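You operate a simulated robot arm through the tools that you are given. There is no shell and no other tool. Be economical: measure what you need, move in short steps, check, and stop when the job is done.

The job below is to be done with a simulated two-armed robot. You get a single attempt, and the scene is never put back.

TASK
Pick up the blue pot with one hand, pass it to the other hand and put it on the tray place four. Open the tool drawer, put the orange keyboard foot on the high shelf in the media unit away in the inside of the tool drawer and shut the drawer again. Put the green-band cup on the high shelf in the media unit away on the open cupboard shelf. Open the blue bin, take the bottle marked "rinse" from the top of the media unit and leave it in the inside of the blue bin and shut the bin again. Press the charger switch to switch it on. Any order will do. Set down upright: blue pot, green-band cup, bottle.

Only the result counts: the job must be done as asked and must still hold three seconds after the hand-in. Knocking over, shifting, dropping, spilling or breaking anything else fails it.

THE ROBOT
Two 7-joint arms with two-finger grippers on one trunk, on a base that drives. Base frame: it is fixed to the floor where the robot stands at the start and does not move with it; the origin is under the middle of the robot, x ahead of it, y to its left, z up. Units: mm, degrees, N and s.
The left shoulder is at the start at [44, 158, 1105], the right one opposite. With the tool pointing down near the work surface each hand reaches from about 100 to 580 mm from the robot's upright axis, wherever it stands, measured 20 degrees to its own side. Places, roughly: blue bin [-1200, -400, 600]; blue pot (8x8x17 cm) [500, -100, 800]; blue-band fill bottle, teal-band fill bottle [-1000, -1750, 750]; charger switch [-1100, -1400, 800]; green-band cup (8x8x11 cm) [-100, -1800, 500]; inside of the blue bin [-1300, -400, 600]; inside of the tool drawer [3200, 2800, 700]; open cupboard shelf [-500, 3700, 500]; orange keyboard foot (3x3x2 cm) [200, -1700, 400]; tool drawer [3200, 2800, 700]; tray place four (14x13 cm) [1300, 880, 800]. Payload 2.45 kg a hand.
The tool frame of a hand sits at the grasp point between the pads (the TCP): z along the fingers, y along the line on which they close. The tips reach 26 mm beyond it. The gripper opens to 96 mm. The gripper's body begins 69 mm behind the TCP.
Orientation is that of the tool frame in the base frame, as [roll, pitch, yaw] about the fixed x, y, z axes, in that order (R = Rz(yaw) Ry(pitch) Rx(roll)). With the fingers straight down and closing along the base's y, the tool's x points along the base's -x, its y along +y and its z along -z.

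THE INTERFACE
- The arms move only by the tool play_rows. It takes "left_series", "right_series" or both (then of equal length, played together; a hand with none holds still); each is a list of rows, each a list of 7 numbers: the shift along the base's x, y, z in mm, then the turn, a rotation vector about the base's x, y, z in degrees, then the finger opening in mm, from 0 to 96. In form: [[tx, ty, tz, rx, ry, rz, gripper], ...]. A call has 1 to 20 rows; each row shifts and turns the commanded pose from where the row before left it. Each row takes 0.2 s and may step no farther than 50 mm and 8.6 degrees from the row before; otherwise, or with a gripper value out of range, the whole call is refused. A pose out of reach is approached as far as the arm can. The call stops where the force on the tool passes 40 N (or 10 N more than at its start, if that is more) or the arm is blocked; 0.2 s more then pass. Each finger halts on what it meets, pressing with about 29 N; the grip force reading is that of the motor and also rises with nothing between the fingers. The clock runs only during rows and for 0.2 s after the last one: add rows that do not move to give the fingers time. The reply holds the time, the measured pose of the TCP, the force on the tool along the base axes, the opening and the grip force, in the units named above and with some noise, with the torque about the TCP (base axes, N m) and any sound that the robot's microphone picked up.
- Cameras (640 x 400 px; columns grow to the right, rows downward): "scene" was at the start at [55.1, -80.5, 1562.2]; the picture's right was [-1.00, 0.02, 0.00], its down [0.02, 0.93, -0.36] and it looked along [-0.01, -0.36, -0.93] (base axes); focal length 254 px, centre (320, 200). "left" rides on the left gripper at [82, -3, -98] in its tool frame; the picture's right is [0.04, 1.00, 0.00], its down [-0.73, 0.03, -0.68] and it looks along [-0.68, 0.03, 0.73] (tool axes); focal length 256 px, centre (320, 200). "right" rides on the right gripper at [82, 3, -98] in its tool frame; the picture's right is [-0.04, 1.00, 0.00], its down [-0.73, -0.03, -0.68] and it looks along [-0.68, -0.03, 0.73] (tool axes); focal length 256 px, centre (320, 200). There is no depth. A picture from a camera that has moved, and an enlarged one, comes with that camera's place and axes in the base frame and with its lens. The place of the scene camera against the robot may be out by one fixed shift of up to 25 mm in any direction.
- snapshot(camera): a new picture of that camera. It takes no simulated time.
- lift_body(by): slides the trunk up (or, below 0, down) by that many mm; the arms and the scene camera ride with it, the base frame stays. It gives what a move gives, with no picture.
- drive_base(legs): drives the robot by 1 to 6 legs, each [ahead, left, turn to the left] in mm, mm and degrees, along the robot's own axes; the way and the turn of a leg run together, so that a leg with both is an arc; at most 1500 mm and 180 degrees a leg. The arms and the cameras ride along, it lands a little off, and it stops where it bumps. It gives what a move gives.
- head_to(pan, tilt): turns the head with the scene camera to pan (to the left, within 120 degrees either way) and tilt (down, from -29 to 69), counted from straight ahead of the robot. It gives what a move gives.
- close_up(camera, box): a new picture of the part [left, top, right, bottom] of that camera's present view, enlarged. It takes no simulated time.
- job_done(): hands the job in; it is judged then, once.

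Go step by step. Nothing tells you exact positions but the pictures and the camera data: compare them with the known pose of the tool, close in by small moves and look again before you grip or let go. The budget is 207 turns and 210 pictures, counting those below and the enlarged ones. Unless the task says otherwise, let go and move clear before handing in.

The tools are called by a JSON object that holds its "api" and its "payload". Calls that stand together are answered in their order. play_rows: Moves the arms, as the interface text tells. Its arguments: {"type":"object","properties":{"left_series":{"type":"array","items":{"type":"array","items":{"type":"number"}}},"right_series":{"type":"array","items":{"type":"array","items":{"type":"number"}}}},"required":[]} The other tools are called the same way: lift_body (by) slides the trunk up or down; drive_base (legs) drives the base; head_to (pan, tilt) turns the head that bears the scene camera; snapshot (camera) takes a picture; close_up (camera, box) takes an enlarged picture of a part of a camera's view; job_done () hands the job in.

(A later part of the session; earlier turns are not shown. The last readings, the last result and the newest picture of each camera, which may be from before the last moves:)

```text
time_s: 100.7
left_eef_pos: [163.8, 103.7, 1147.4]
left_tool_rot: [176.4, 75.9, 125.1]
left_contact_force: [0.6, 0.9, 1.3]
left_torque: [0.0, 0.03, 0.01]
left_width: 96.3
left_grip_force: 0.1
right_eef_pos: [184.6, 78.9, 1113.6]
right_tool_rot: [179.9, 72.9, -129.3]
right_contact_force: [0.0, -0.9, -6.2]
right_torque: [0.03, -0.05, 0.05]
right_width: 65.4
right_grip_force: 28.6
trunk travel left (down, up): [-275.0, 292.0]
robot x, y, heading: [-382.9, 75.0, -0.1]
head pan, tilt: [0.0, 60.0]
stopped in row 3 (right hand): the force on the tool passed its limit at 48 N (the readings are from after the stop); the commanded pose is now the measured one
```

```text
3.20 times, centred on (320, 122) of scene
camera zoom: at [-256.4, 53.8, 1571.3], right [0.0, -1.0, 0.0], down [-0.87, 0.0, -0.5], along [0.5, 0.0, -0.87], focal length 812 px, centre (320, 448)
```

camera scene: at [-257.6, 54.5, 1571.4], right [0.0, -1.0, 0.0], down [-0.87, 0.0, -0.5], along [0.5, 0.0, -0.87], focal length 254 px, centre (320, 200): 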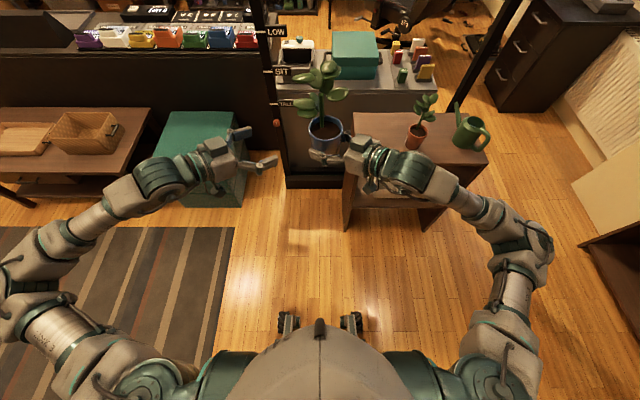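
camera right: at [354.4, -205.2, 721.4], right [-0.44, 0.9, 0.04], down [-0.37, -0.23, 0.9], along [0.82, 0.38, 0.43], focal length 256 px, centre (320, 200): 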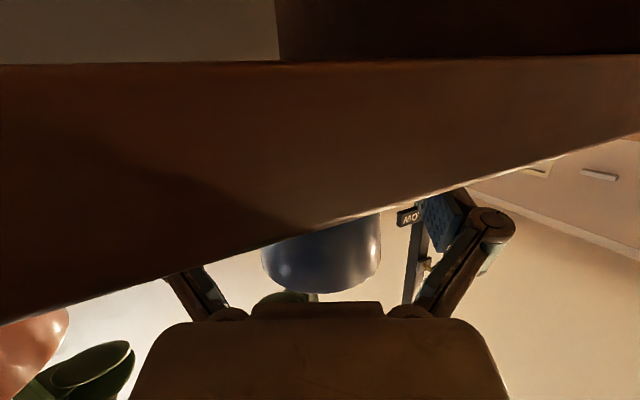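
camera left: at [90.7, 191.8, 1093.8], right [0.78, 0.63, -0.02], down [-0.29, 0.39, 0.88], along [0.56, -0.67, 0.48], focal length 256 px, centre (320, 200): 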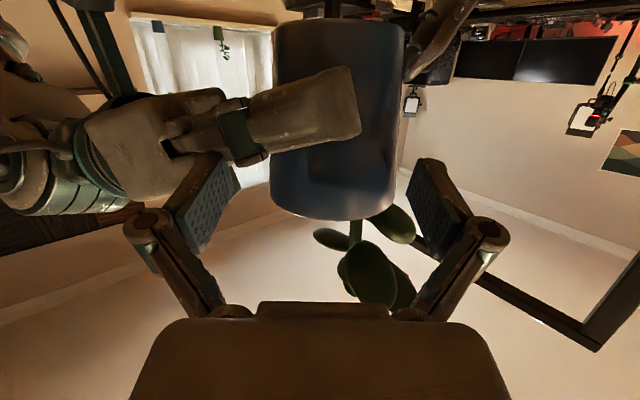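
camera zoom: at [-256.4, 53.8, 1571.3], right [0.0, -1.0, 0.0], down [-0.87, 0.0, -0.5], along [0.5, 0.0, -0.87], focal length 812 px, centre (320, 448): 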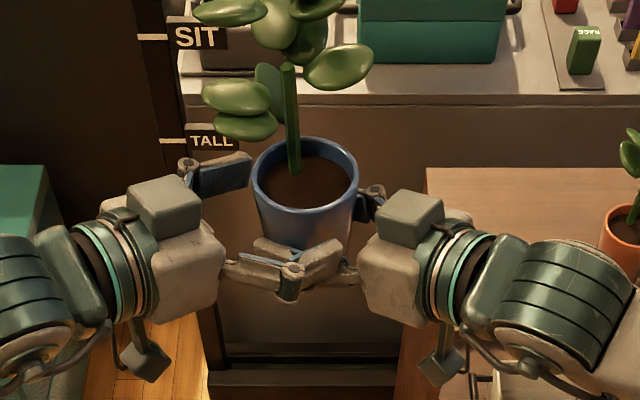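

The left finger touched the right hand's finger linkage. I back off 30 mm, raise the left hand slightly, narrow the opening and realign before advancing.

{"api": "play_rows", "payload": {"left_series": [[-6, 8, 0, 0, 0, 0, 96], [-6, 8, 0, 0, 0, 0, 92], [-5, 8, 2, 0, 0, 0, 88], [3, 2, 3, 0, 0, 0, 88], [0, 0, 0, 0, 0, 0, 88]]}}

{"api": "snapshot", "payload": {"camera": "left"}}

```text
time_s: 101.9
left_eef_pos: [150.8, 131.0, 1151.6]
left_tool_rot: [176.7, 75.9, 125.3]
left_contact_force: [-1.4, -0.6, -0.2]
left_torque: [0.0, 0.05, 0.02]
left_width: 88.1
left_grip_force: 0.2
right_eef_pos: [184.3, 80.2, 1113.3]
right_tool_rot: [-179.9, 72.9, -129.2]
right_contact_force: [0.2, -0.1, -5.7]
right_torque: [-0.02, 0.02, 0.04]
right_width: 65.0
right_grip_force: 29.2
trunk travel left (down, up): [-275.0, 292.0]
robot x, y, heading: [-383.9, 71.3, 0.1]
head pan, tilt: [0.0, 60.0]
```

```text
153 pictures are left
camera left: at [77.6, 219.0, 1098.0], right [0.78, 0.63, -0.02], down [-0.29, 0.39, 0.88], along [0.56, -0.67, 0.48], focal length 256 px, centre (320, 200)
```

left: 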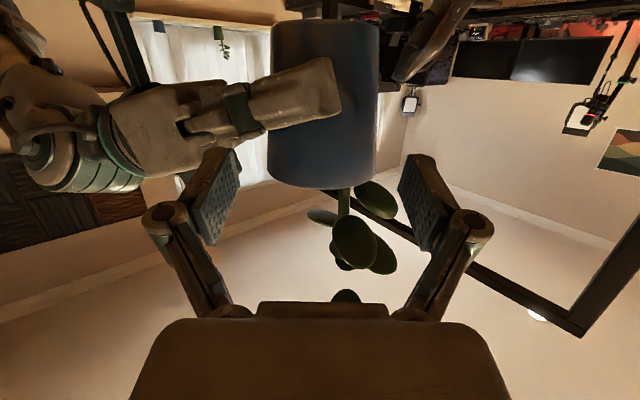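

Aligned and higher now. Advance again.

{"api": "play_rows", "payload": {"left_series": [[6.1, -9, 0, 0, 0, 0, 88], [6.1, -9, 0, 0, 0, 0, 88], [6.1, -9, 0, 0, 0, 0, 88], [6.1, -9, 0, 0, 0, 0, 88], [0, 0, 0, 0, 0, 0, 88]]}}

{"api": "snapshot", "payload": {"camera": "left"}}

{"api": "close_up", "payload": {"camera": "scene", "box": [220, 60, 420, 185]}}

```text
time_s: 102.8
left_eef_pos: [165.0, 95.3, 1152.0]
left_tool_rot: [176.5, 75.7, 124.6]
left_contact_force: [-4.9, 3.4, -0.1]
left_torque: [0.11, 0.03, -0.18]
left_width: 94.4
left_grip_force: 3.0
right_eef_pos: [188.0, 71.2, 1115.4]
right_tool_rot: [-179.0, 73.2, -129.6]
right_contact_force: [5.2, -3.0, -4.9]
right_torque: [-0.04, 0.21, 0.16]
right_width: 65.3
right_grip_force: 29.4
trunk travel left (down, up): [-275.0, 292.0]
robot x, y, heading: [-385.6, 72.7, 0.1]
head pan, tilt: [0.0, 60.0]
stopped in row 4 (right hand): the force on the tool passed its limit at 48 N (the readings are from after the stop); the commanded pose is now the measured one
```

```text
152 pictures are left
camera left: at [92.0, 184.5, 1098.9], right [0.78, 0.62, -0.02], down [-0.28, 0.39, 0.88], along [0.56, -0.68, 0.48], focal length 256 px, centre (320, 200)
```

left: 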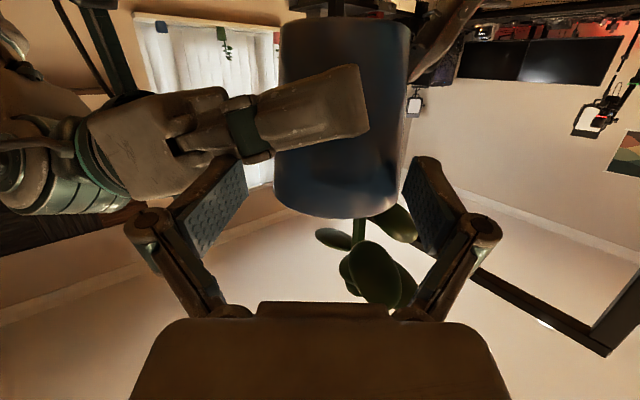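

```text
3.20 times, centred on (320, 122) of scene
camera zoom: at [-256.2, 53.4, 1571.3], right [0.0, -1.0, 0.0], down [-0.87, 0.0, -0.5], along [0.5, 0.0, -0.87], focal length 812 px, centre (320, 448)
```

zoom: 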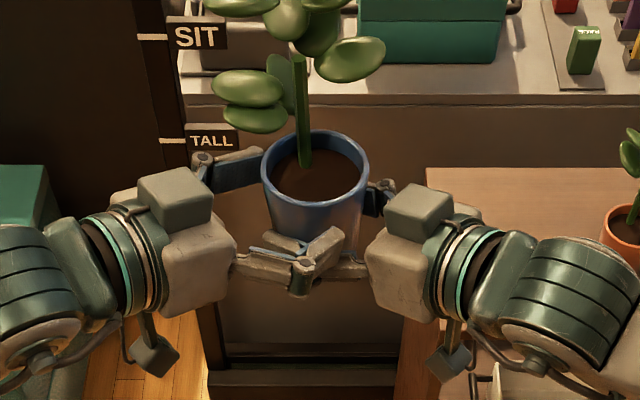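

The left finger meets the right finger's hinge at this crossing angle. I back the left off and turn the right hand (with the pot) further inward so the hands oppose more.

{"api": "play_rows", "payload": {"left_series": [[-4, 6, 0, 0, 0, 0, 96], [-7, 10, 0, 0, 0, 0, 96], [-7, 10, 0, 0, 0, 0, 96], [-7, 10, 0, 0, 0, 0, 96], [-7, 10, 0, 0, 0, 0, 96], [-7, 10, 0, 0, 0, 0, 96], [0, 0, 0, 0, 0, 0, 96], [0, 0, 0, 0, 0, 0, 96]], "right_series": [[0, 0, 0, 0, 0, 0, 40], [0, 0, 0, 0, 0, 0, 40], [0, 2, 0, 0, 0, 6.8, 40], [0, 2, 0, 0, 0, 6.8, 40], [0, 2, 0, 0, 0, 6.8, 40], [0, 2, 0, 0, 0, 6.8, 40], [0, 2, 0, 0, 0, 6.8, 40], [0, 0, 0, 0, 0, 0, 40]]}}

{"api": "snapshot", "payload": {"camera": "left"}}

{"api": "close_up", "payload": {"camera": "scene", "box": [220, 60, 420, 185]}}

```text
time_s: 104.6
left_eef_pos: [125.7, 155.3, 1152.5]
left_tool_rot: [176.6, 75.8, 124.9]
left_contact_force: [-0.6, 0.3, -0.7]
left_torque: [-0.02, -0.01, 0.04]
left_width: 95.7
left_grip_force: 0.1
right_eef_pos: [187.1, 76.9, 1116.1]
right_tool_rot: [-179.2, 73.3, -119.3]
right_contact_force: [0.4, 0.2, -6.0]
right_torque: [-0.04, 0.04, 0.01]
right_width: 65.3
right_grip_force: 28.7
right hand out of reach, approached as far as the arm can: row 4, 5, 6, 7
trunk travel left (down, up): [-275.0, 292.0]
robot x, y, heading: [-380.3, 75.3, 0.2]
head pan, tilt: [0.0, 60.0]
```

```text
150 pictures are left
camera left: at [53.9, 242.6, 1099.8], right [0.78, 0.62, -0.02], down [-0.28, 0.39, 0.88], along [0.56, -0.68, 0.48], focal length 256 px, centre (320, 200)
```

left: 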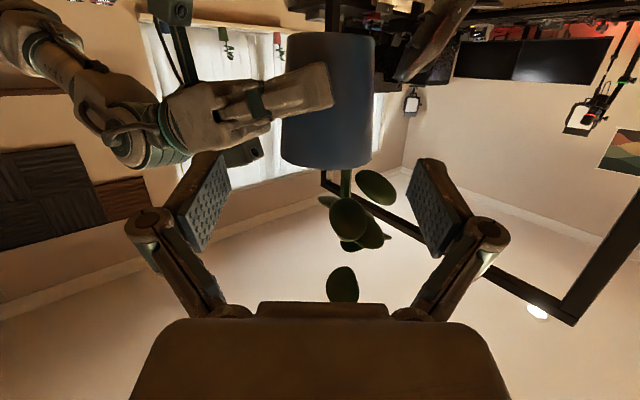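

```text
3.20 times, centred on (320, 122) of scene
camera zoom: at [-256.4, 55.0, 1571.3], right [0.0, -1.0, 0.0], down [-0.87, 0.0, -0.5], along [0.5, 0.0, -0.87], focal length 812 px, centre (320, 448)
```

zoom: 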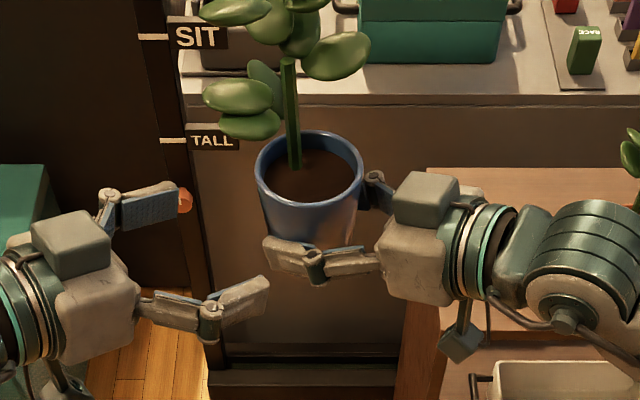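

Right hand's heading limit is ~60°. I'll instead grip close under the rim, with the left hand higher and more level, properly centred; first align at standoff and advance halfway.

{"api": "play_rows", "payload": {"left_series": [[5.2, 4.1, 7, -6.3, -5.0, 0, 93], [0, 0, 0, 0, 0, 0, 93], [7.8, -9.8, 0, 0, 0, 0, 93], [7.8, -9.8, 0, 0, 0, 0, 93], [7.8, -9.8, 0, 0, 0, 0, 93], [7.8, -9.8, 0, 0, 0, 0, 93], [0, 0, 0, 0, 0, 0, 93]]}}

{"api": "snapshot", "payload": {"camera": "left"}}

{"api": "close_up", "payload": {"camera": "scene", "box": [220, 60, 420, 185]}}

```text
time_s: 106.2
left_eef_pos: [163.7, 116.2, 1159.5]
left_tool_rot: [171.8, 83.9, 120.0]
left_contact_force: [-0.6, -0.1, -0.3]
left_torque: [0.0, -0.02, 0.0]
left_width: 93.0
left_grip_force: 0.2
right_eef_pos: [187.1, 76.8, 1116.7]
right_tool_rot: [-179.1, 73.3, -119.3]
right_contact_force: [-0.2, -0.7, -5.2]
right_torque: [-0.04, 0.02, 0.01]
right_width: 65.4
right_grip_force: 28.8
trunk travel left (down, up): [-275.0, 292.0]
robot x, y, heading: [-376.9, 74.7, 0.2]
head pan, tilt: [0.0, 60.0]
```

```text
148 pictures are left
camera left: at [96.4, 198.8, 1089.9], right [0.78, 0.62, -0.02], down [-0.36, 0.48, 0.8], along [0.51, -0.62, 0.6], focal length 256 px, centre (320, 200)
```

left: 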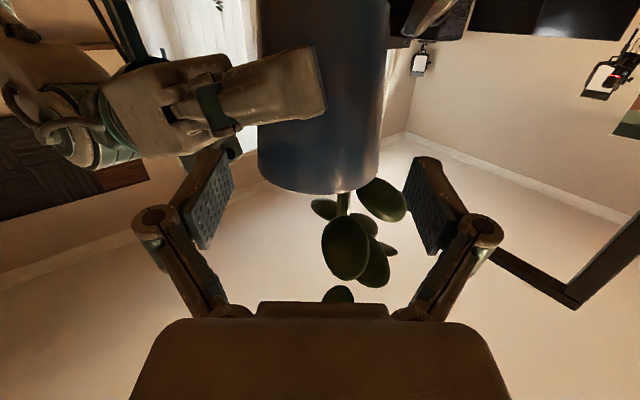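

```text
3.20 times, centred on (320, 122) of scene
camera zoom: at [-256.4, 54.4, 1571.3], right [0.0, -1.0, 0.0], down [-0.87, 0.0, -0.5], along [0.5, 0.0, -0.87], focal length 812 px, centre (320, 448)
```

zoom: 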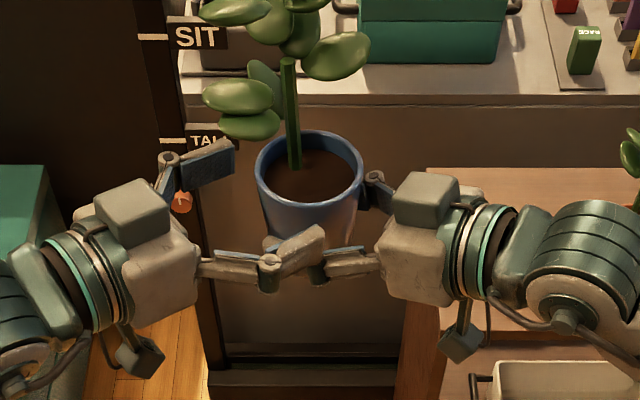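

Now there's vertical clearance and good centring. Advance the final 38 mm.

{"api": "play_rows", "payload": {"left_series": [[5.9, -7.5, 0, 0, 0, 0, 93], [5.9, -7.5, 0, 0, 0, 0, 93], [5.9, -7.5, 0, 0, 0, 0, 93], [5.9, -7.5, 0, 0, 0, 0, 93], [0, 0, 0, 0, 0, 0, 93]]}}

{"api": "snapshot", "payload": {"camera": "left"}}

{"api": "close_up", "payload": {"camera": "scene", "box": [220, 60, 420, 185]}}

```text
time_s: 107.4
left_eef_pos: [186.2, 88.1, 1158.6]
left_tool_rot: [171.5, 83.8, 119.8]
left_contact_force: [0.0, 0.5, -0.3]
left_torque: [0.0, 0.02, 0.03]
left_width: 93.1
left_grip_force: 0.0
right_eef_pos: [187.1, 76.6, 1116.6]
right_tool_rot: [-179.2, 73.4, -119.3]
right_contact_force: [-0.2, -1.2, -5.3]
right_torque: [-0.06, 0.01, -0.03]
right_width: 65.3
right_grip_force: 29.0
trunk travel left (down, up): [-275.0, 292.0]
robot x, y, heading: [-383.5, 73.3, 0.2]
head pan, tilt: [0.0, 60.0]
```

```text
146 pictures are left
camera left: at [119.5, 169.0, 1090.0], right [0.78, 0.62, -0.02], down [-0.36, 0.48, 0.8], along [0.51, -0.62, 0.6], focal length 256 px, centre (320, 200)
```

left: 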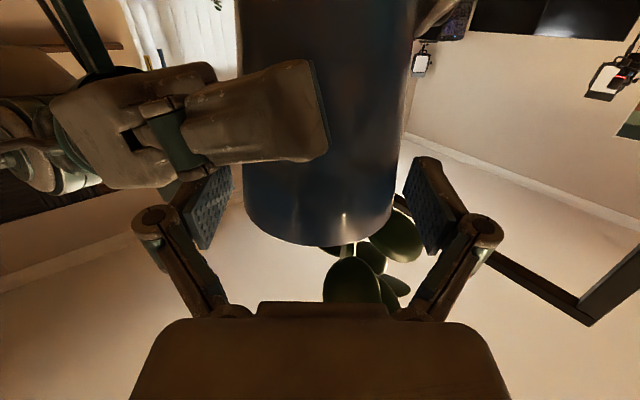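

```text
3.20 times, centred on (320, 122) of scene
camera zoom: at [-256.1, 54.1, 1571.3], right [0.0, -1.0, 0.0], down [-0.87, 0.0, -0.5], along [0.5, 0.0, -0.87], focal length 812 px, centre (320, 448)
```

zoom: 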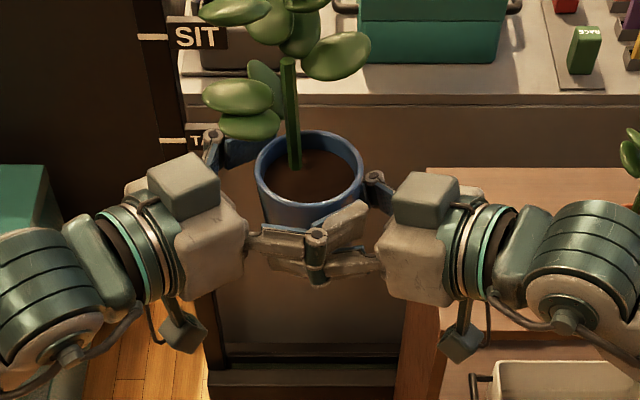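

No contact and well placed. Close the left gripper on the pot's upper wall.

{"api": "play_rows", "payload": {"left_series": [[0, 0, 0, 0, 0, 0, 85], [0, 0, 0, 0, 0, 0, 78], [0, 0, 0, 0, 0, 0, 70], [0, 0, 0, 0, 0, 0, 60], [0, 0, 0, 0, 0, 0, 50], [0, 0, 0, 0, 0, 0, 50]]}}

{"api": "close_up", "payload": {"camera": "scene", "box": [220, 60, 420, 185]}}

```text
time_s: 108.8
left_eef_pos: [187.6, 86.8, 1159.5]
left_tool_rot: [171.8, 83.8, 120.0]
left_contact_force: [-4.8, -0.6, -0.1]
left_torque: [-0.01, 0.1, 0.03]
left_width: 72.5
left_grip_force: 29.5
right_eef_pos: [188.4, 76.1, 1116.5]
right_tool_rot: [-179.1, 73.3, -119.3]
right_contact_force: [6.1, 0.6, -5.5]
right_torque: [-0.02, 0.19, -0.14]
right_width: 65.4
right_grip_force: 28.9
trunk travel left (down, up): [-275.0, 292.0]
robot x, y, heading: [-380.5, 73.2, 0.2]
head pan, tilt: [0.0, 60.0]
```

```text
3.20 times, centred on (320, 122) of scene
camera zoom: at [-255.9, 54.1, 1571.3], right [0.0, -1.0, 0.0], down [-0.87, 0.0, -0.5], along [0.5, 0.0, -0.87], focal length 812 px, centre (320, 448)
```

zoom: 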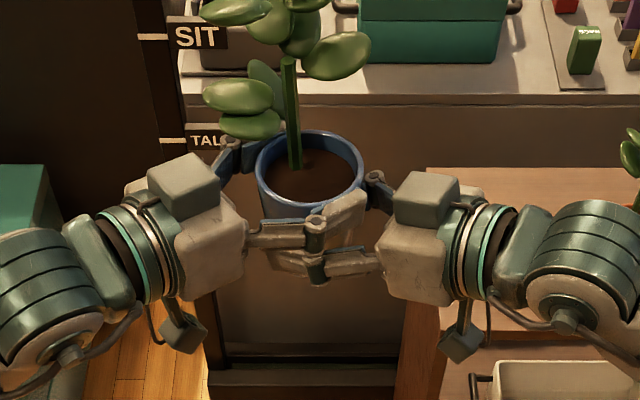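

Left hand has the pot (72.5 mm, 29 N). Open the right hand and withdraw it straight back.

{"api": "play_rows", "payload": {"right_series": [[0, 0, 0, 0, 0, 0, 70], [0, 0, 0, 0, 0, 0, 80], [0, 0, 0, 0, 0, 0, 90], [0, 0, 0, 0, 0, 0, 94], [-4, -7, -2, 0, 0, 0, 94], [-4, -7, -2, 0, 0, 0, 94]]}}

{"api": "close_up", "payload": {"camera": "scene", "box": [220, 60, 420, 185]}}

```text
time_s: 110.2
left_eef_pos: [186.1, 87.1, 1158.9]
left_tool_rot: [171.5, 83.7, 119.9]
left_contact_force: [0.1, -0.2, -0.9]
left_torque: [0.06, 0.02, 0.0]
left_width: 72.6
left_grip_force: 29.3
right_eef_pos: [178.7, 61.6, 1114.9]
right_tool_rot: [-179.0, 73.4, -119.3]
right_contact_force: [-0.1, 0.0, 0.1]
right_torque: [-0.01, 0.02, 0.03]
right_width: 93.8
right_grip_force: 0.0
trunk travel left (down, up): [-275.0, 292.0]
robot x, y, heading: [-380.2, 74.7, -0.1]
head pan, tilt: [0.0, 60.0]
```

```text
3.20 times, centred on (320, 122) of scene
camera zoom: at [-256.2, 53.6, 1571.3], right [0.0, -1.0, 0.0], down [-0.87, 0.0, -0.5], along [0.5, 0.0, -0.87], focal length 812 px, centre (320, 448)
```

zoom: 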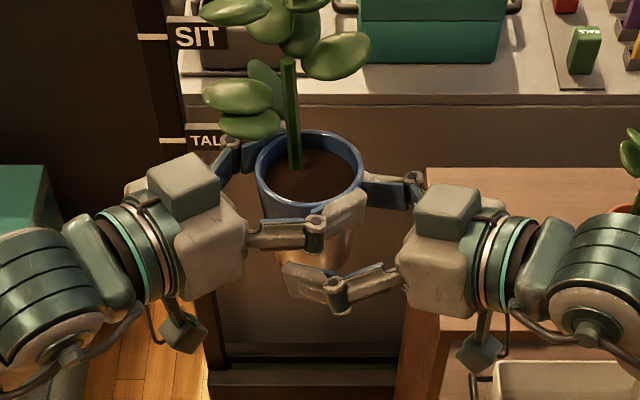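

Pot stays with the left hand. Withdraw the right hand fully and recheck the load.

{"api": "play_rows", "payload": {"right_series": [[-6, -11, -2, 0, 0, 0, 94], [-8, -14, -2, 0, 0, 0, 94], [-8, -14, -2, 0, 0, 0, 94], [-8, -14, -2, 0, 0, 0, 94], [-8, -14, -2, 0, 0, 0, 94], [-8, -14, 0, 0, 0, 0, 94], [-8, -20, 0, 0, 0, 0, 94], [0, -20, 0, 0, 0, 0, 94]]}}

{"api": "snapshot", "payload": {"camera": "scene"}}

```text
time_s: 112.0
left_eef_pos: [184.7, 88.0, 1160.4]
left_tool_rot: [171.1, 83.8, 119.4]
left_contact_force: [-0.2, 0.0, -0.4]
left_torque: [0.06, 0.04, 0.04]
left_width: 72.3
left_grip_force: 28.5
right_eef_pos: [134.4, -20.6, 1112.4]
right_tool_rot: [-177.5, 74.5, -117.8]
right_contact_force: [-0.3, 0.7, 0.2]
right_torque: [-0.03, 0.0, -0.03]
right_width: 94.2
right_grip_force: 0.0
right hand out of reach, approached as far as the arm can: row 5, 6, 7, 8
trunk travel left (down, up): [-275.0, 292.0]
robot x, y, heading: [-381.1, 78.6, 0.0]
head pan, tilt: [0.0, 60.0]
```

```text
142 pictures are left
camera scene: at [-259.2, 55.1, 1571.6], right [0.0, -1.0, 0.0], down [-0.87, 0.0, -0.5], along [0.5, 0.0, -0.87], focal length 254 px, centre (320, 200)
```

scene: 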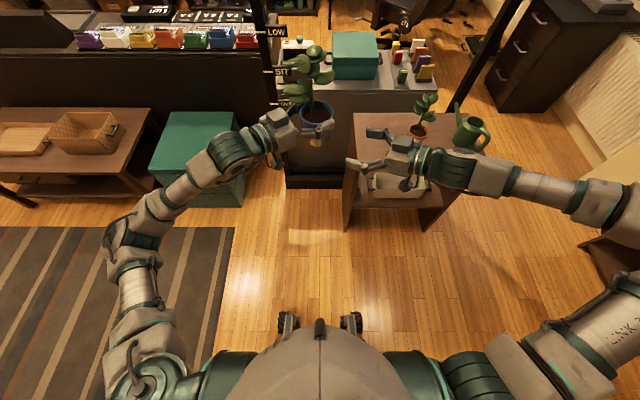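

Handover done. I tuck the right hand back to a tool-down posture, then carry the pot around the far end of the console (the near side is blocked by the ottoman and table).

{"api": "play_rows", "payload": {"right_series": [[-10, -10, 0, -7.2, 3.9, 0, 94], [-10, -10, 0, -7.2, 3.9, 0, 94], [-10, -10, 0, -7.2, 3.9, 0, 94], [-10, -10, 0, -7.2, 3.9, 0, 94], [-10, -10, 0, -7.2, 3.9, 0, 94], [-10, -10, 0, -7.2, 3.9, 0, 94], [-10, -10, 0, -7.2, 3.9, 0, 94], [-10, -10, 0, -7.2, 3.9, 0, 94], [-10, -10, 0, -7.2, 3.9, 0, 94], [0, -10, 0, 0, 0, -8, 94], [0, -10, 0, 0, 0, -8, 94], [0, -10, 0, 0, 0, -8, 94], [0, -10, 0, 0, 0, -8, 94], [0, -10, 0, 0, 0, -8, 94], [0, -10, 0, 0, 0, -8, 94], [0, -10, 0, 0, 0, -8, 94]]}}

{"api": "head_to", "payload": {"pan": 60, "tilt": 40}}

{"api": "snapshot", "payload": {"camera": "scene"}}

```text
time_s: 115.4
left_eef_pos: [187.5, 88.5, 1159.1]
left_tool_rot: [172.0, 83.8, 120.2]
left_contact_force: [-1.1, 0.0, -5.0]
left_torque: [-0.04, -0.01, 0.06]
left_width: 70.7
left_grip_force: 29.2
right_eef_pos: [-41.9, 88.6, 941.0]
right_tool_rot: [180.0, 2.2, -174.4]
right_contact_force: [0.2, 0.0, 0.0]
right_torque: [0.02, 0.02, -0.06]
right_width: 94.0
right_grip_force: 0.1
right hand out of reach, approached as far as the arm can: row 1, 2, 3, 4, 5, 6, 7, 8, 9, 10, 11, 12, 13, 14, 15, 16
trunk travel left (down, up): [-275.0, 292.0]
robot x, y, heading: [-382.5, 71.3, 0.2]
head pan, tilt: [0.0, 60.0]
```

```text
time_s: 116.7
left_eef_pos: [187.9, 88.4, 1158.9]
left_tool_rot: [172.1, 83.8, 120.4]
left_contact_force: [-0.6, -0.5, -4.2]
left_torque: [-0.04, 0.02, 0.01]
left_width: 70.6
left_grip_force: 28.3
right_eef_pos: [-41.6, 88.3, 942.6]
right_tool_rot: [179.8, 2.4, -174.4]
right_contact_force: [0.4, -0.5, 0.4]
right_torque: [0.0, 0.0, 0.0]
right_width: 93.8
right_grip_force: 0.0
trunk travel left (down, up): [-275.0, 292.0]
robot x, y, heading: [-383.4, 74.6, 0.1]
head pan, tilt: [60.0, 40.0]
```

```text
141 pictures are left
camera scene: at [-281.4, 130.7, 1598.0], right [0.87, -0.5, 0.0], down [-0.32, -0.56, -0.76], along [0.38, 0.66, -0.65], focal length 254 px, centre (320, 200)
```

scene: 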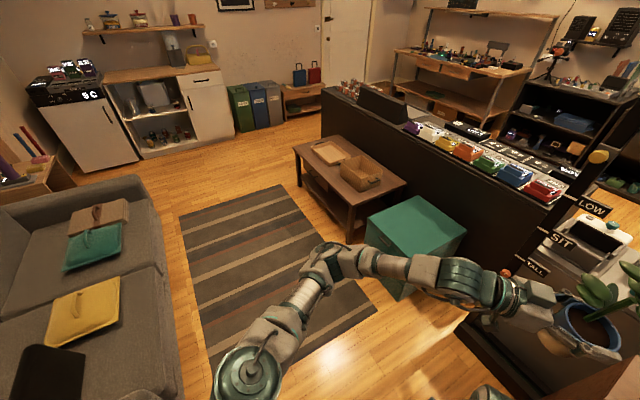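

The pot hangs securely and the corridor between sofa and coffee table is clear. I drive forward and strafe left along it.

{"api": "drive_base", "payload": {"legs": [[370, 0, 0], [0, 1450, 0], [0, 1400, 0]]}}

{"api": "head_to", "payload": {"pan": -20, "tilt": 35}}

{"api": "snapshot", "payload": {"camera": "scene"}}

{"api": "head_to", "payload": {"pan": 30, "tilt": 35}}

{"api": "snapshot", "payload": {"camera": "scene"}}

```text
time_s: 132.6
left_eef_pos: [576.5, 2968.3, 1159.2]
left_tool_rot: [171.2, 83.5, 120.1]
left_contact_force: [-0.5, -0.5, -5.4]
left_torque: [-0.02, 0.04, 0.0]
left_width: 70.7
left_grip_force: 28.6
right_eef_pos: [348.5, 2966.3, 941.7]
right_tool_rot: [179.7, 2.3, -173.7]
right_contact_force: [0.3, 0.2, -1.1]
right_torque: [0.0, 0.05, 0.01]
right_width: 93.7
right_grip_force: 0.1
trunk travel left (down, up): [-275.0, 292.0]
robot x, y, heading: [8.7, 2954.3, 0.8]
head pan, tilt: [60.0, 40.0]
```

```text
time_s: 134.1
left_eef_pos: [572.9, 2971.0, 1162.0]
left_tool_rot: [170.5, 83.8, 119.4]
left_contact_force: [-0.3, -0.2, -5.2]
left_torque: [-0.04, -0.01, 0.0]
left_width: 70.7
left_grip_force: 28.6
right_eef_pos: [346.9, 2969.4, 943.9]
right_tool_rot: [180.0, 2.5, -173.7]
right_contact_force: [0.3, 1.4, 0.3]
right_torque: [0.02, 0.0, 0.02]
right_width: 94.0
right_grip_force: 0.0
trunk travel left (down, up): [-275.0, 292.0]
robot x, y, heading: [6.9, 2951.6, 1.1]
head pan, tilt: [-20.0, 35.0]
```

```text
140 pictures are left
camera scene: at [149.3, 2905.8, 1605.6], right [-0.33, -0.94, 0.0], down [-0.55, 0.19, -0.82], along [0.77, -0.27, -0.58], focal length 254 px, centre (320, 200)
```

scene: 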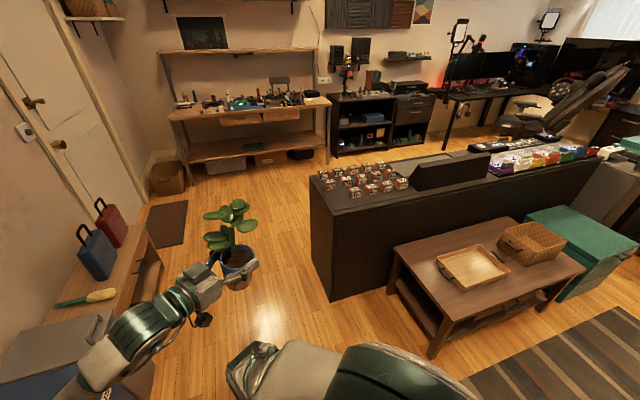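

```text
time_s: 135.3
left_eef_pos: [572.9, 2970.7, 1161.4]
left_tool_rot: [170.5, 83.8, 119.4]
left_contact_force: [0.1, 0.4, -5.0]
left_torque: [-0.01, -0.01, 0.02]
left_width: 70.6
left_grip_force: 28.5
right_eef_pos: [344.9, 2968.5, 943.7]
right_tool_rot: [179.9, 2.5, -173.7]
right_contact_force: [-0.3, -0.3, -0.4]
right_torque: [-0.02, -0.01, 0.03]
right_width: 94.2
right_grip_force: 0.1
trunk travel left (down, up): [-275.0, 292.0]
robot x, y, heading: [6.9, 2950.1, 0.8]
head pan, tilt: [30.0, 35.0]
```

```text
139 pictures are left
camera scene: at [141.8, 2979.6, 1605.5], right [0.51, -0.86, 0.0], down [-0.5, -0.3, -0.82], along [0.7, 0.42, -0.58], focal length 254 px, centre (320, 200)
```

scene: 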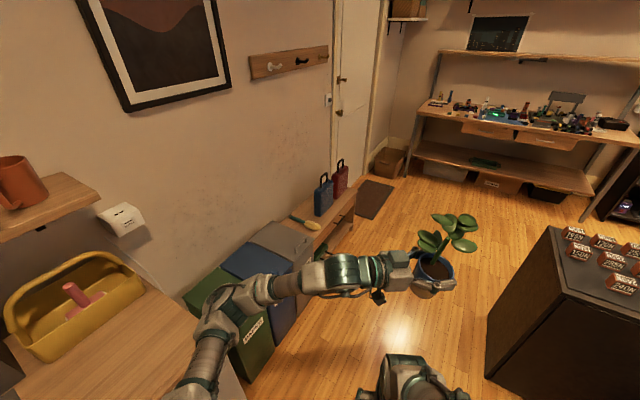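

The way past the console end is clear. I raise the trunk a bit for arm clearance and drive behind the console, then turn around.

{"api": "lift_body", "payload": {"by": 120}}

{"api": "drive_base", "payload": {"legs": [[1450, 30, 0], [500, 0, 0], [0, -1450, 0]]}}

{"api": "head_to", "payload": {"pan": -60, "tilt": 40}}

{"api": "snapshot", "payload": {"camera": "scene"}}

```text
time_s: 136.8
left_eef_pos: [572.4, 2970.5, 1280.5]
left_tool_rot: [171.1, 83.8, 120.0]
left_contact_force: [0.3, -0.1, -5.9]
left_torque: [-0.01, 0.04, -0.02]
left_width: 70.7
left_grip_force: 29.2
right_eef_pos: [341.8, 2967.3, 1081.5]
right_tool_rot: [-179.8, 6.0, -173.6]
right_contact_force: [1.1, 0.8, 0.2]
right_torque: [0.03, 0.0, -0.02]
right_width: 94.2
right_grip_force: 0.1
trunk travel left (down, up): [-395.0, 172.0]
robot x, y, heading: [7.5, 2947.3, 0.7]
head pan, tilt: [30.0, 35.0]
```

```text
time_s: 153.3
left_eef_pos: [2500.9, 1547.8, 1281.3]
left_tool_rot: [171.0, 83.8, 118.9]
left_contact_force: [0.2, -0.5, -5.0]
left_torque: [-0.03, 0.0, 0.02]
left_width: 70.7
left_grip_force: 29.0
right_eef_pos: [2269.8, 1550.9, 1081.3]
right_tool_rot: [-179.9, 5.7, -174.6]
right_contact_force: [1.3, -0.5, -0.7]
right_torque: [-0.01, -0.01, 0.01]
right_width: 93.9
right_grip_force: 0.1
trunk travel left (down, up): [-395.0, 172.0]
robot x, y, heading: [1937.1, 1533.8, -0.3]
head pan, tilt: [30.0, 35.0]
```

```text
time_s: 154.9
left_eef_pos: [2497.5, 1546.9, 1283.8]
left_tool_rot: [169.6, 83.9, 117.5]
left_contact_force: [-0.7, 1.1, -5.6]
left_torque: [-0.04, 0.01, -0.02]
left_width: 70.8
left_grip_force: 29.1
right_eef_pos: [2266.0, 1549.2, 1081.7]
right_tool_rot: [-179.8, 5.9, -174.5]
right_contact_force: [-0.1, 0.6, 0.6]
right_torque: [-0.01, 0.01, 0.0]
right_width: 94.0
right_grip_force: 0.1
trunk travel left (down, up): [-395.0, 172.0]
robot x, y, heading: [1938.0, 1538.4, -0.2]
head pan, tilt: [-60.0, 40.0]
```

```text
138 pictures are left
camera scene: at [1986.0, 1448.0, 1719.1], right [-0.87, -0.5, 0.0], down [-0.32, 0.56, -0.77], along [0.38, -0.67, -0.64], focal length 254 px, centre (320, 200)
```

scene: 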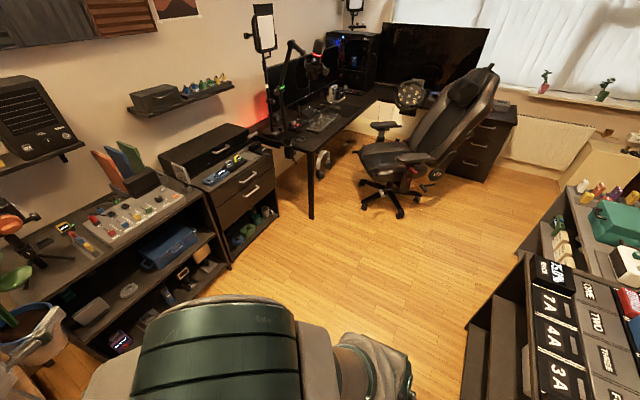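

Plenty of room behind the console. I turn around to face it and look at the tray.

{"api": "drive_base", "payload": {"legs": [[0, 0, 180], [0, 600, 0]]}}

{"api": "head_to", "payload": {"pan": 0, "tilt": 50}}

{"api": "snapshot", "payload": {"camera": "scene"}}

```text
time_s: 165.5
left_eef_pos: [1349.3, 975.6, 1282.7]
left_tool_rot: [166.8, 83.2, -67.4]
left_contact_force: [-1.4, 0.4, -5.4]
left_torque: [0.07, 0.02, -0.01]
left_width: 70.7
left_grip_force: 29.0
right_eef_pos: [1581.0, 962.2, 1082.2]
right_tool_rot: [179.5, 6.0, 3.0]
right_contact_force: [-0.2, 0.9, -0.1]
right_torque: [-0.08, 0.06, 0.03]
right_width: 93.9
right_grip_force: 0.1
trunk travel left (down, up): [-395.0, 172.0]
robot x, y, heading: [1915.1, 949.9, 177.6]
head pan, tilt: [-60.0, 40.0]
```

```text
time_s: 166.8
left_eef_pos: [1349.2, 945.6, 1283.2]
left_tool_rot: [170.3, 84.2, -63.9]
left_contact_force: [-0.4, -1.0, -4.9]
left_torque: [0.02, -0.03, -0.09]
left_width: 70.6
left_grip_force: 29.3
right_eef_pos: [1582.3, 937.7, 1083.8]
right_tool_rot: [-179.4, 6.0, 3.3]
right_contact_force: [0.0, 0.3, -0.7]
right_torque: [0.02, -0.03, 0.03]
right_width: 94.3
right_grip_force: 0.0
trunk travel left (down, up): [-395.0, 172.0]
robot x, y, heading: [1912.0, 946.4, 177.5]
head pan, tilt: [0.0, 50.0]
```

```text
137 pictures are left
camera scene: at [1841.3, 910.6, 1704.5], right [0.04, 1.0, 0.01], down [0.77, -0.03, -0.64], along [-0.64, 0.03, -0.77], focal length 254 px, centre (320, 200)
```

scene: 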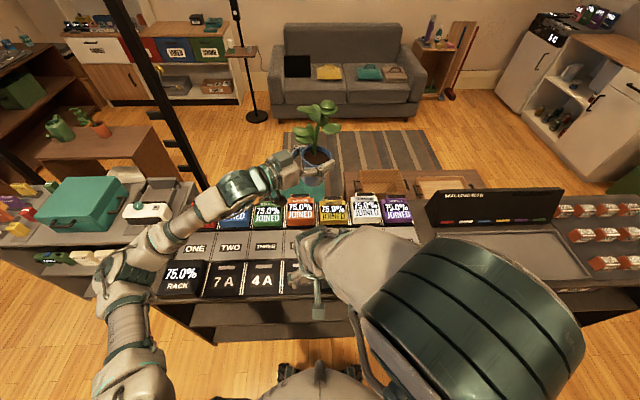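

The tray is in view but the right arm hides FOUR. I move the right hand out to its own side.

{"api": "play_rows", "payload": {"right_series": [[0, 30, 0, 0, 0, 0, 94], [0, 35, 0, 0, 0, 0, 94], [0, 35, 0, 0, 0, 0, 94], [0, 35, 0, 0, 0, 0, 94], [0, 35, 0, 0, 0, 0, 94], [0, 35, 0, 0, 0, 0, 94], [0, 35, 0, 0, 0, 0, 94], [0, 35, 0, 0, 0, 0, 94], [0, 35, 0, 0, 0, 0, 94], [0, 35, 0, 0, 0, 0, 94]]}}

{"api": "snapshot", "payload": {"camera": "scene"}}

{"api": "close_up", "payload": {"camera": "scene", "box": [160, 130, 420, 300]}}

```text
time_s: 169.0
left_eef_pos: [1352.4, 967.1, 1284.3]
left_tool_rot: [167.3, 83.6, -66.9]
left_contact_force: [-0.2, 1.1, -5.5]
left_torque: [0.04, -0.01, 0.04]
left_width: 70.7
left_grip_force: 29.2
right_eef_pos: [1656.6, 1036.3, 1041.6]
right_tool_rot: [180.0, 6.0, 3.0]
right_contact_force: [-0.5, -0.3, -0.5]
right_torque: [0.02, 0.04, 0.02]
right_width: 94.0
right_grip_force: 0.0
right hand out of reach, approached as far as the arm can: row 1, 2, 3, 4, 5, 6, 7, 8, 9, 10
trunk travel left (down, up): [-395.0, 172.0]
robot x, y, heading: [1911.1, 948.3, 177.7]
head pan, tilt: [0.0, 50.0]
```

```text
136 pictures are left
camera scene: at [1842.4, 931.0, 1704.6], right [0.04, 1.0, 0.0], down [0.77, -0.03, -0.64], along [-0.64, 0.03, -0.77], focal length 254 px, centre (320, 200)
```

scene: 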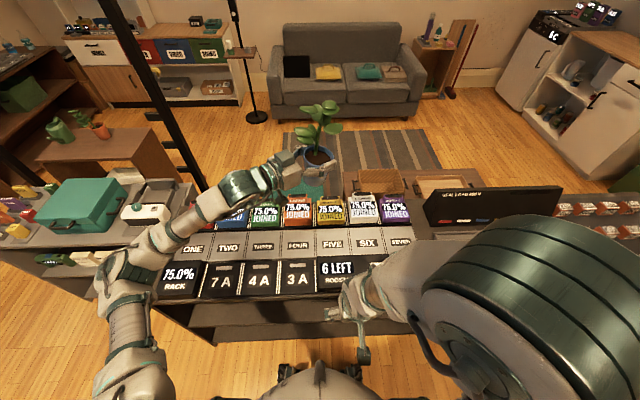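

```text
2.35 times, centred on (290, 215) of scene
camera zoom: at [1842.4, 931.0, 1704.6], right [0.04, 1.0, 0.0], down [0.77, -0.03, -0.64], along [-0.64, 0.03, -0.77], focal length 597 px, centre (391, 165)
```

zoom: 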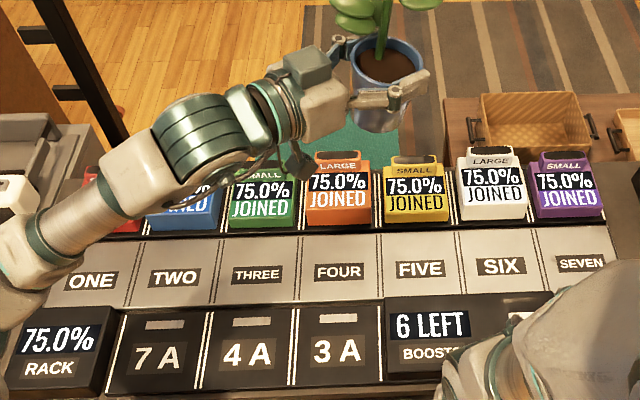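

FOUR is free, centre about (1308,885). The hand's camera hangs below, so I'll add ~12° nose-down for clearance, and lower the arm relative to the trunk while still high.

{"api": "play_rows", "payload": {"left_series": [[0, 0, -15, -4.8, -3.5, 0, 50], [0, 0, -15, -4.8, -3.5, 0, 50], [0, 0, -15, 0, 0, 0, 50], [0, 0, -15, 0, 0, 0, 50], [0, 0, -15, 0, 0, 0, 50], [0, 0, -15, 0, 0, 0, 50], [0, 0, -15, 0, 0, 0, 50], [0, 0, -15, 0, 0, 0, 50], [0, 0, -15, 0, 0, 0, 50], [0, 0, -15, 0, 0, 0, 50]]}}

{"api": "snapshot", "payload": {"camera": "scene"}}

```text
time_s: 171.2
left_eef_pos: [1352.7, 962.4, 1132.5]
left_tool_rot: [176.2, 72.1, -58.2]
left_contact_force: [-0.2, -0.4, -5.1]
left_torque: [0.06, 0.0, 0.02]
left_width: 70.7
left_grip_force: 28.6
right_eef_pos: [1655.4, 1033.3, 1040.8]
right_tool_rot: [-180.0, 6.1, 3.1]
right_contact_force: [0.7, 0.3, -0.6]
right_torque: [0.0, -0.01, -0.02]
right_width: 94.0
right_grip_force: 0.0
trunk travel left (down, up): [-395.0, 172.0]
robot x, y, heading: [1912.0, 948.7, 177.5]
head pan, tilt: [0.0, 50.0]
```

```text
134 pictures are left
camera scene: at [1842.6, 931.9, 1704.6], right [0.04, 1.0, 0.0], down [0.77, -0.03, -0.64], along [-0.64, 0.03, -0.77], focal length 254 px, centre (320, 200)
```

scene: 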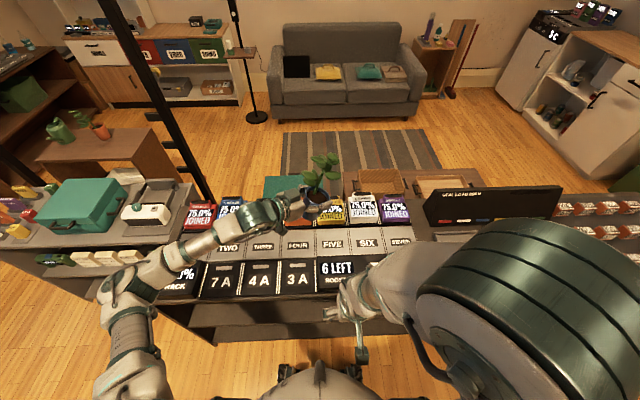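

Works well. I move over FOUR and lower further by arm.

{"api": "play_rows", "payload": {"left_series": [[-10, -14, -15, 0, 0, 0, 50], [-10, -14, -15, 0, 0, 0, 50], [-10, -14, -15, 0, 0, 0, 50], [-10, -14, -15, 0, 0, 0, 50], [-10, -13, -15, 0, 0, 0, 50], [0, 0, 0, 0, 0, 0, 50]]}}

{"api": "close_up", "payload": {"camera": "scene", "box": [160, 130, 420, 300]}}

```text
time_s: 172.6
left_eef_pos: [1300.0, 889.4, 1058.8]
left_tool_rot: [176.4, 72.1, -58.1]
left_contact_force: [0.8, 0.3, -5.6]
left_torque: [0.05, 0.0, -0.01]
left_width: 70.8
left_grip_force: 28.9
right_eef_pos: [1654.5, 1029.9, 1041.2]
right_tool_rot: [-179.8, 6.0, 3.2]
right_contact_force: [0.1, -0.1, -0.4]
right_torque: [-0.03, -0.01, -0.03]
right_width: 93.7
right_grip_force: 0.0
trunk travel left (down, up): [-395.0, 172.0]
robot x, y, heading: [1913.2, 947.1, 177.5]
head pan, tilt: [0.0, 50.0]
```

```text
2.35 times, centred on (290, 215) of scene
camera zoom: at [1842.4, 926.8, 1704.6], right [0.04, 1.0, 0.0], down [0.77, -0.03, -0.64], along [-0.64, 0.03, -0.77], focal length 597 px, centre (391, 165)
```

zoom: 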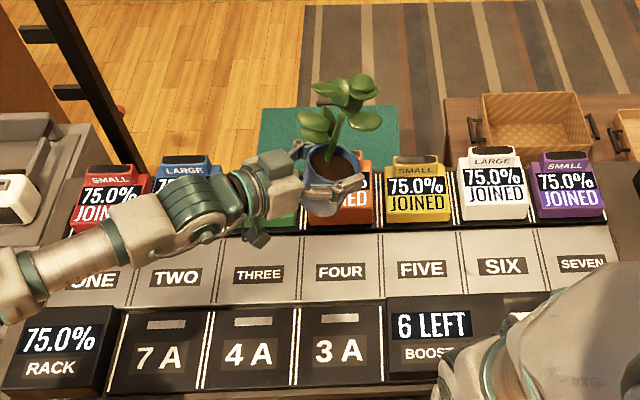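

Pot is nearly over FOUR's centre; shift 9 mm back and lower by arm 100 mm more.

{"api": "play_rows", "payload": {"left_series": [[3, 0, -15, 0, 0, 0, 50], [3, 0, -15, 0, 0, 0, 50], [3, 0, -15, 0, 0, 0, 50], [0, 0, -15, 0, 0, 0, 50], [0, 0, -15, 0, 0, 0, 50], [0, 0, -15, 0, 0, 0, 50], [0, 0, -10, 0, 0, 0, 50], [0, 0, 0, 0, 0, 0, 50]]}}

{"api": "snapshot", "payload": {"camera": "scene"}}

{"api": "snapshot", "payload": {"camera": "left"}}

```text
time_s: 174.4
left_eef_pos: [1310.5, 891.6, 959.0]
left_tool_rot: [176.3, 72.1, -58.0]
left_contact_force: [-0.5, -1.1, -4.6]
left_torque: [0.04, 0.07, -0.01]
left_width: 70.5
left_grip_force: 29.0
right_eef_pos: [1654.9, 1031.0, 1041.8]
right_tool_rot: [-179.8, 6.0, 3.0]
right_contact_force: [0.5, 1.0, 0.3]
right_torque: [-0.01, -0.05, 0.03]
right_width: 94.0
right_grip_force: 0.1
trunk travel left (down, up): [-395.0, 172.0]
robot x, y, heading: [1911.2, 946.8, 177.4]
head pan, tilt: [0.0, 50.0]
```

```text
132 pictures are left
camera scene: at [1842.6, 927.5, 1704.6], right [0.04, 1.0, 0.0], down [0.77, -0.03, -0.64], along [-0.64, 0.03, -0.77], focal length 254 px, centre (320, 200)
```

scene: 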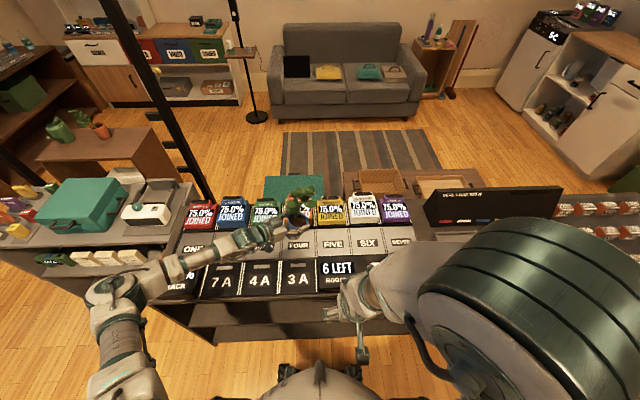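

```text
131 pictures are left
camera left: at [1381.8, 795.7, 912.1], right [-0.81, -0.59, -0.02], down [0.23, -0.35, 0.91], along [-0.54, 0.73, 0.42], focal length 256 px, centre (320, 200)
```

left: 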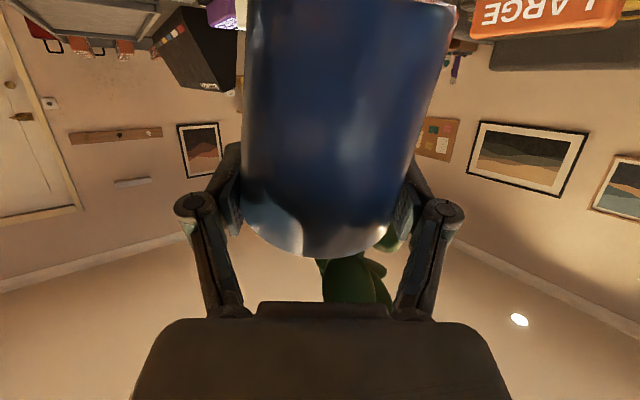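

Good clearance. Lower another 50 mm and look.

{"api": "play_rows", "payload": {"left_series": [[0, -1, -12, 0, 0, 0, 50], [0, 0, -12, 0, 0, 0, 50], [0, 0, -12, 0, 0, 0, 50], [0, 0, -12, 0, 0, 0, 50], [0, 0, 0, 0, 0, 0, 50]]}}

{"api": "close_up", "payload": {"camera": "scene", "box": [60, 150, 380, 350]}}

{"api": "snapshot", "payload": {"camera": "left"}}

```text
time_s: 175.6
left_eef_pos: [1311.0, 890.9, 909.2]
left_tool_rot: [176.3, 72.0, -58.0]
left_contact_force: [-0.1, 0.6, -5.9]
left_torque: [0.08, 0.01, 0.02]
left_width: 70.9
left_grip_force: 29.3
right_eef_pos: [1655.1, 1030.4, 1040.4]
right_tool_rot: [-179.8, 6.0, 3.0]
right_contact_force: [0.3, -0.9, -0.5]
right_torque: [-0.01, -0.01, -0.01]
right_width: 93.9
right_grip_force: 0.0
trunk travel left (down, up): [-395.0, 172.0]
robot x, y, heading: [1909.7, 945.5, 177.8]
head pan, tilt: [0.0, 50.0]
```

```text
2.00 times, centred on (220, 250) of scene
camera zoom: at [1842.6, 927.6, 1704.6], right [0.04, 1.0, 0.0], down [0.77, -0.03, -0.64], along [-0.64, 0.03, -0.77], focal length 507 px, centre (520, 100)
```

zoom: 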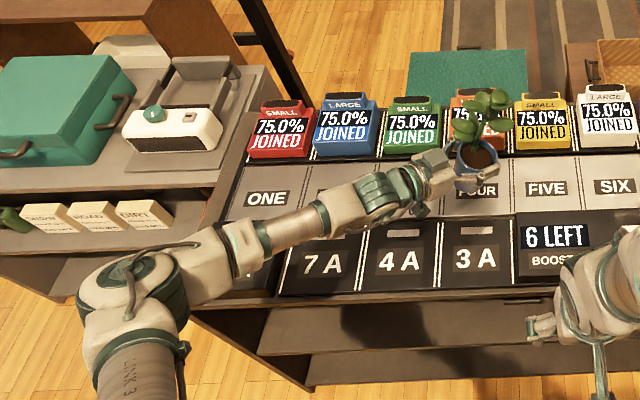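

```text
129 pictures are left
camera left: at [1381.5, 795.2, 864.2], right [-0.81, -0.59, -0.02], down [0.23, -0.35, 0.91], along [-0.54, 0.73, 0.42], focal length 256 px, centre (320, 200)
```

left: 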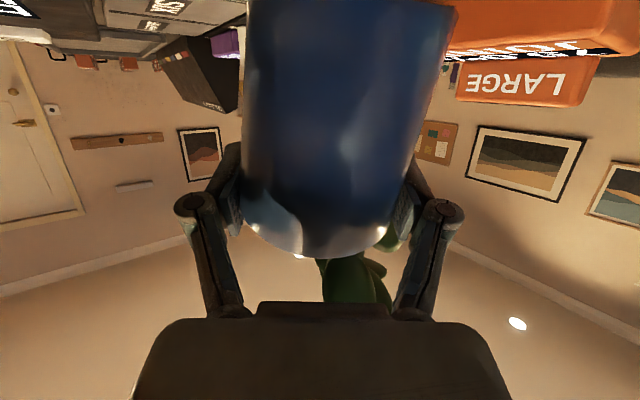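

Approaching the surface. I lower slowly until contact shows.

{"api": "play_rows", "payload": {"left_series": [[0, 0, -8, 0, 0, 0, 50], [0, 0, -8, 0, 0, 0, 50], [0, 0, -6, 0, 0, 0, 50], [0, 0, -4, 0, 0, 0, 50], [0, 0, 0, 0, 0, 0, 50]]}}

{"api": "close_up", "payload": {"camera": "scene", "box": [220, 170, 380, 270]}}

{"api": "snapshot", "payload": {"camera": "left"}}

```text
time_s: 176.8
left_eef_pos: [1309.8, 889.1, 885.4]
left_tool_rot: [176.4, 72.1, -58.1]
left_contact_force: [-0.1, -0.7, -5.3]
left_torque: [0.05, -0.01, 0.0]
left_width: 70.7
left_grip_force: 29.1
right_eef_pos: [1654.9, 1029.9, 1041.1]
right_tool_rot: [-179.8, 6.1, 3.1]
right_contact_force: [-0.6, 0.2, 0.0]
right_torque: [-0.04, 0.0, -0.02]
right_width: 93.9
right_grip_force: 0.1
trunk travel left (down, up): [-395.0, 172.0]
robot x, y, heading: [1908.9, 949.3, 177.8]
head pan, tilt: [0.0, 50.0]
```

```text
4.00 times, centred on (300, 220) of scene
camera zoom: at [1842.5, 927.6, 1704.6], right [0.04, 1.0, 0.0], down [0.77, -0.03, -0.64], along [-0.64, 0.03, -0.77], focal length 1015 px, centre (400, 120)
```

zoom: 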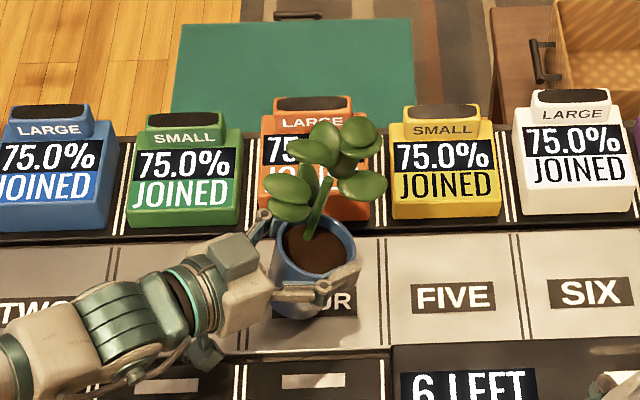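

```text
127 pictures are left
camera left: at [1381.6, 794.5, 838.9], right [-0.81, -0.59, -0.02], down [0.23, -0.35, 0.91], along [-0.54, 0.73, 0.42], focal length 256 px, centre (320, 200)
```

left: 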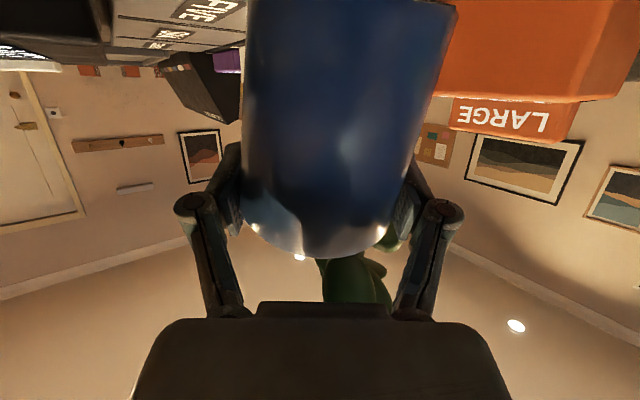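

Centred on FOUR with no contact yet. Continue in 3–4 mm steps.

{"api": "play_rows", "payload": {"left_series": [[0, 0, -4, 0, 0, 0, 50], [0, 0, -4, 0, 0, 0, 50], [0, 0, -4, 0, 0, 0, 50], [0, 0, 0, 0, 0, 0, 50]]}}

```text
time_s: 177.8
left_eef_pos: [1311.0, 890.8, 875.6]
left_tool_rot: [175.9, 72.3, -58.5]
left_contact_force: [-0.4, -0.1, 8.7]
left_torque: [0.05, 0.04, -0.02]
left_width: 70.7
left_grip_force: 28.8
right_eef_pos: [1656.5, 1030.7, 1041.5]
right_tool_rot: [-179.8, 6.0, 3.1]
right_contact_force: [0.2, -0.5, -0.1]
right_torque: [0.0, 0.0, 0.01]
right_width: 94.0
right_grip_force: 0.0
trunk travel left (down, up): [-395.0, 172.0]
robot x, y, heading: [1913.3, 948.1, 177.6]
head pan, tilt: [0.0, 50.0]
```

Contact felt (≈14 N) under the pot. I check the pot's tilt.

{"api": "close_up", "payload": {"camera": "scene", "box": [250, 180, 370, 255]}}

```text
5.33 times, centred on (310, 218) of scene
camera zoom: at [1845.4, 927.6, 1705.0], right [0.04, 1.0, 0.0], down [0.77, -0.03, -0.64], along [-0.64, 0.03, -0.77], focal length 1353 px, centre (373, 107)
```

zoom: 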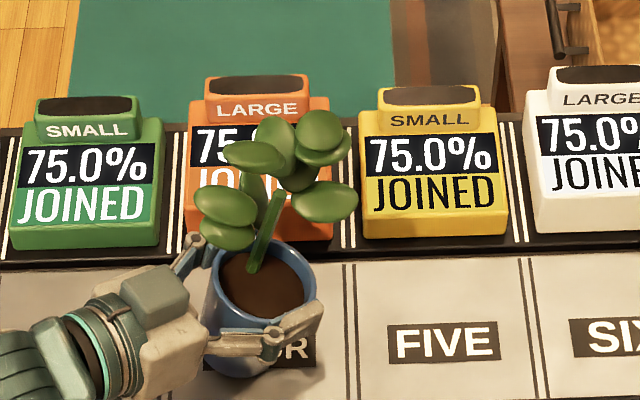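

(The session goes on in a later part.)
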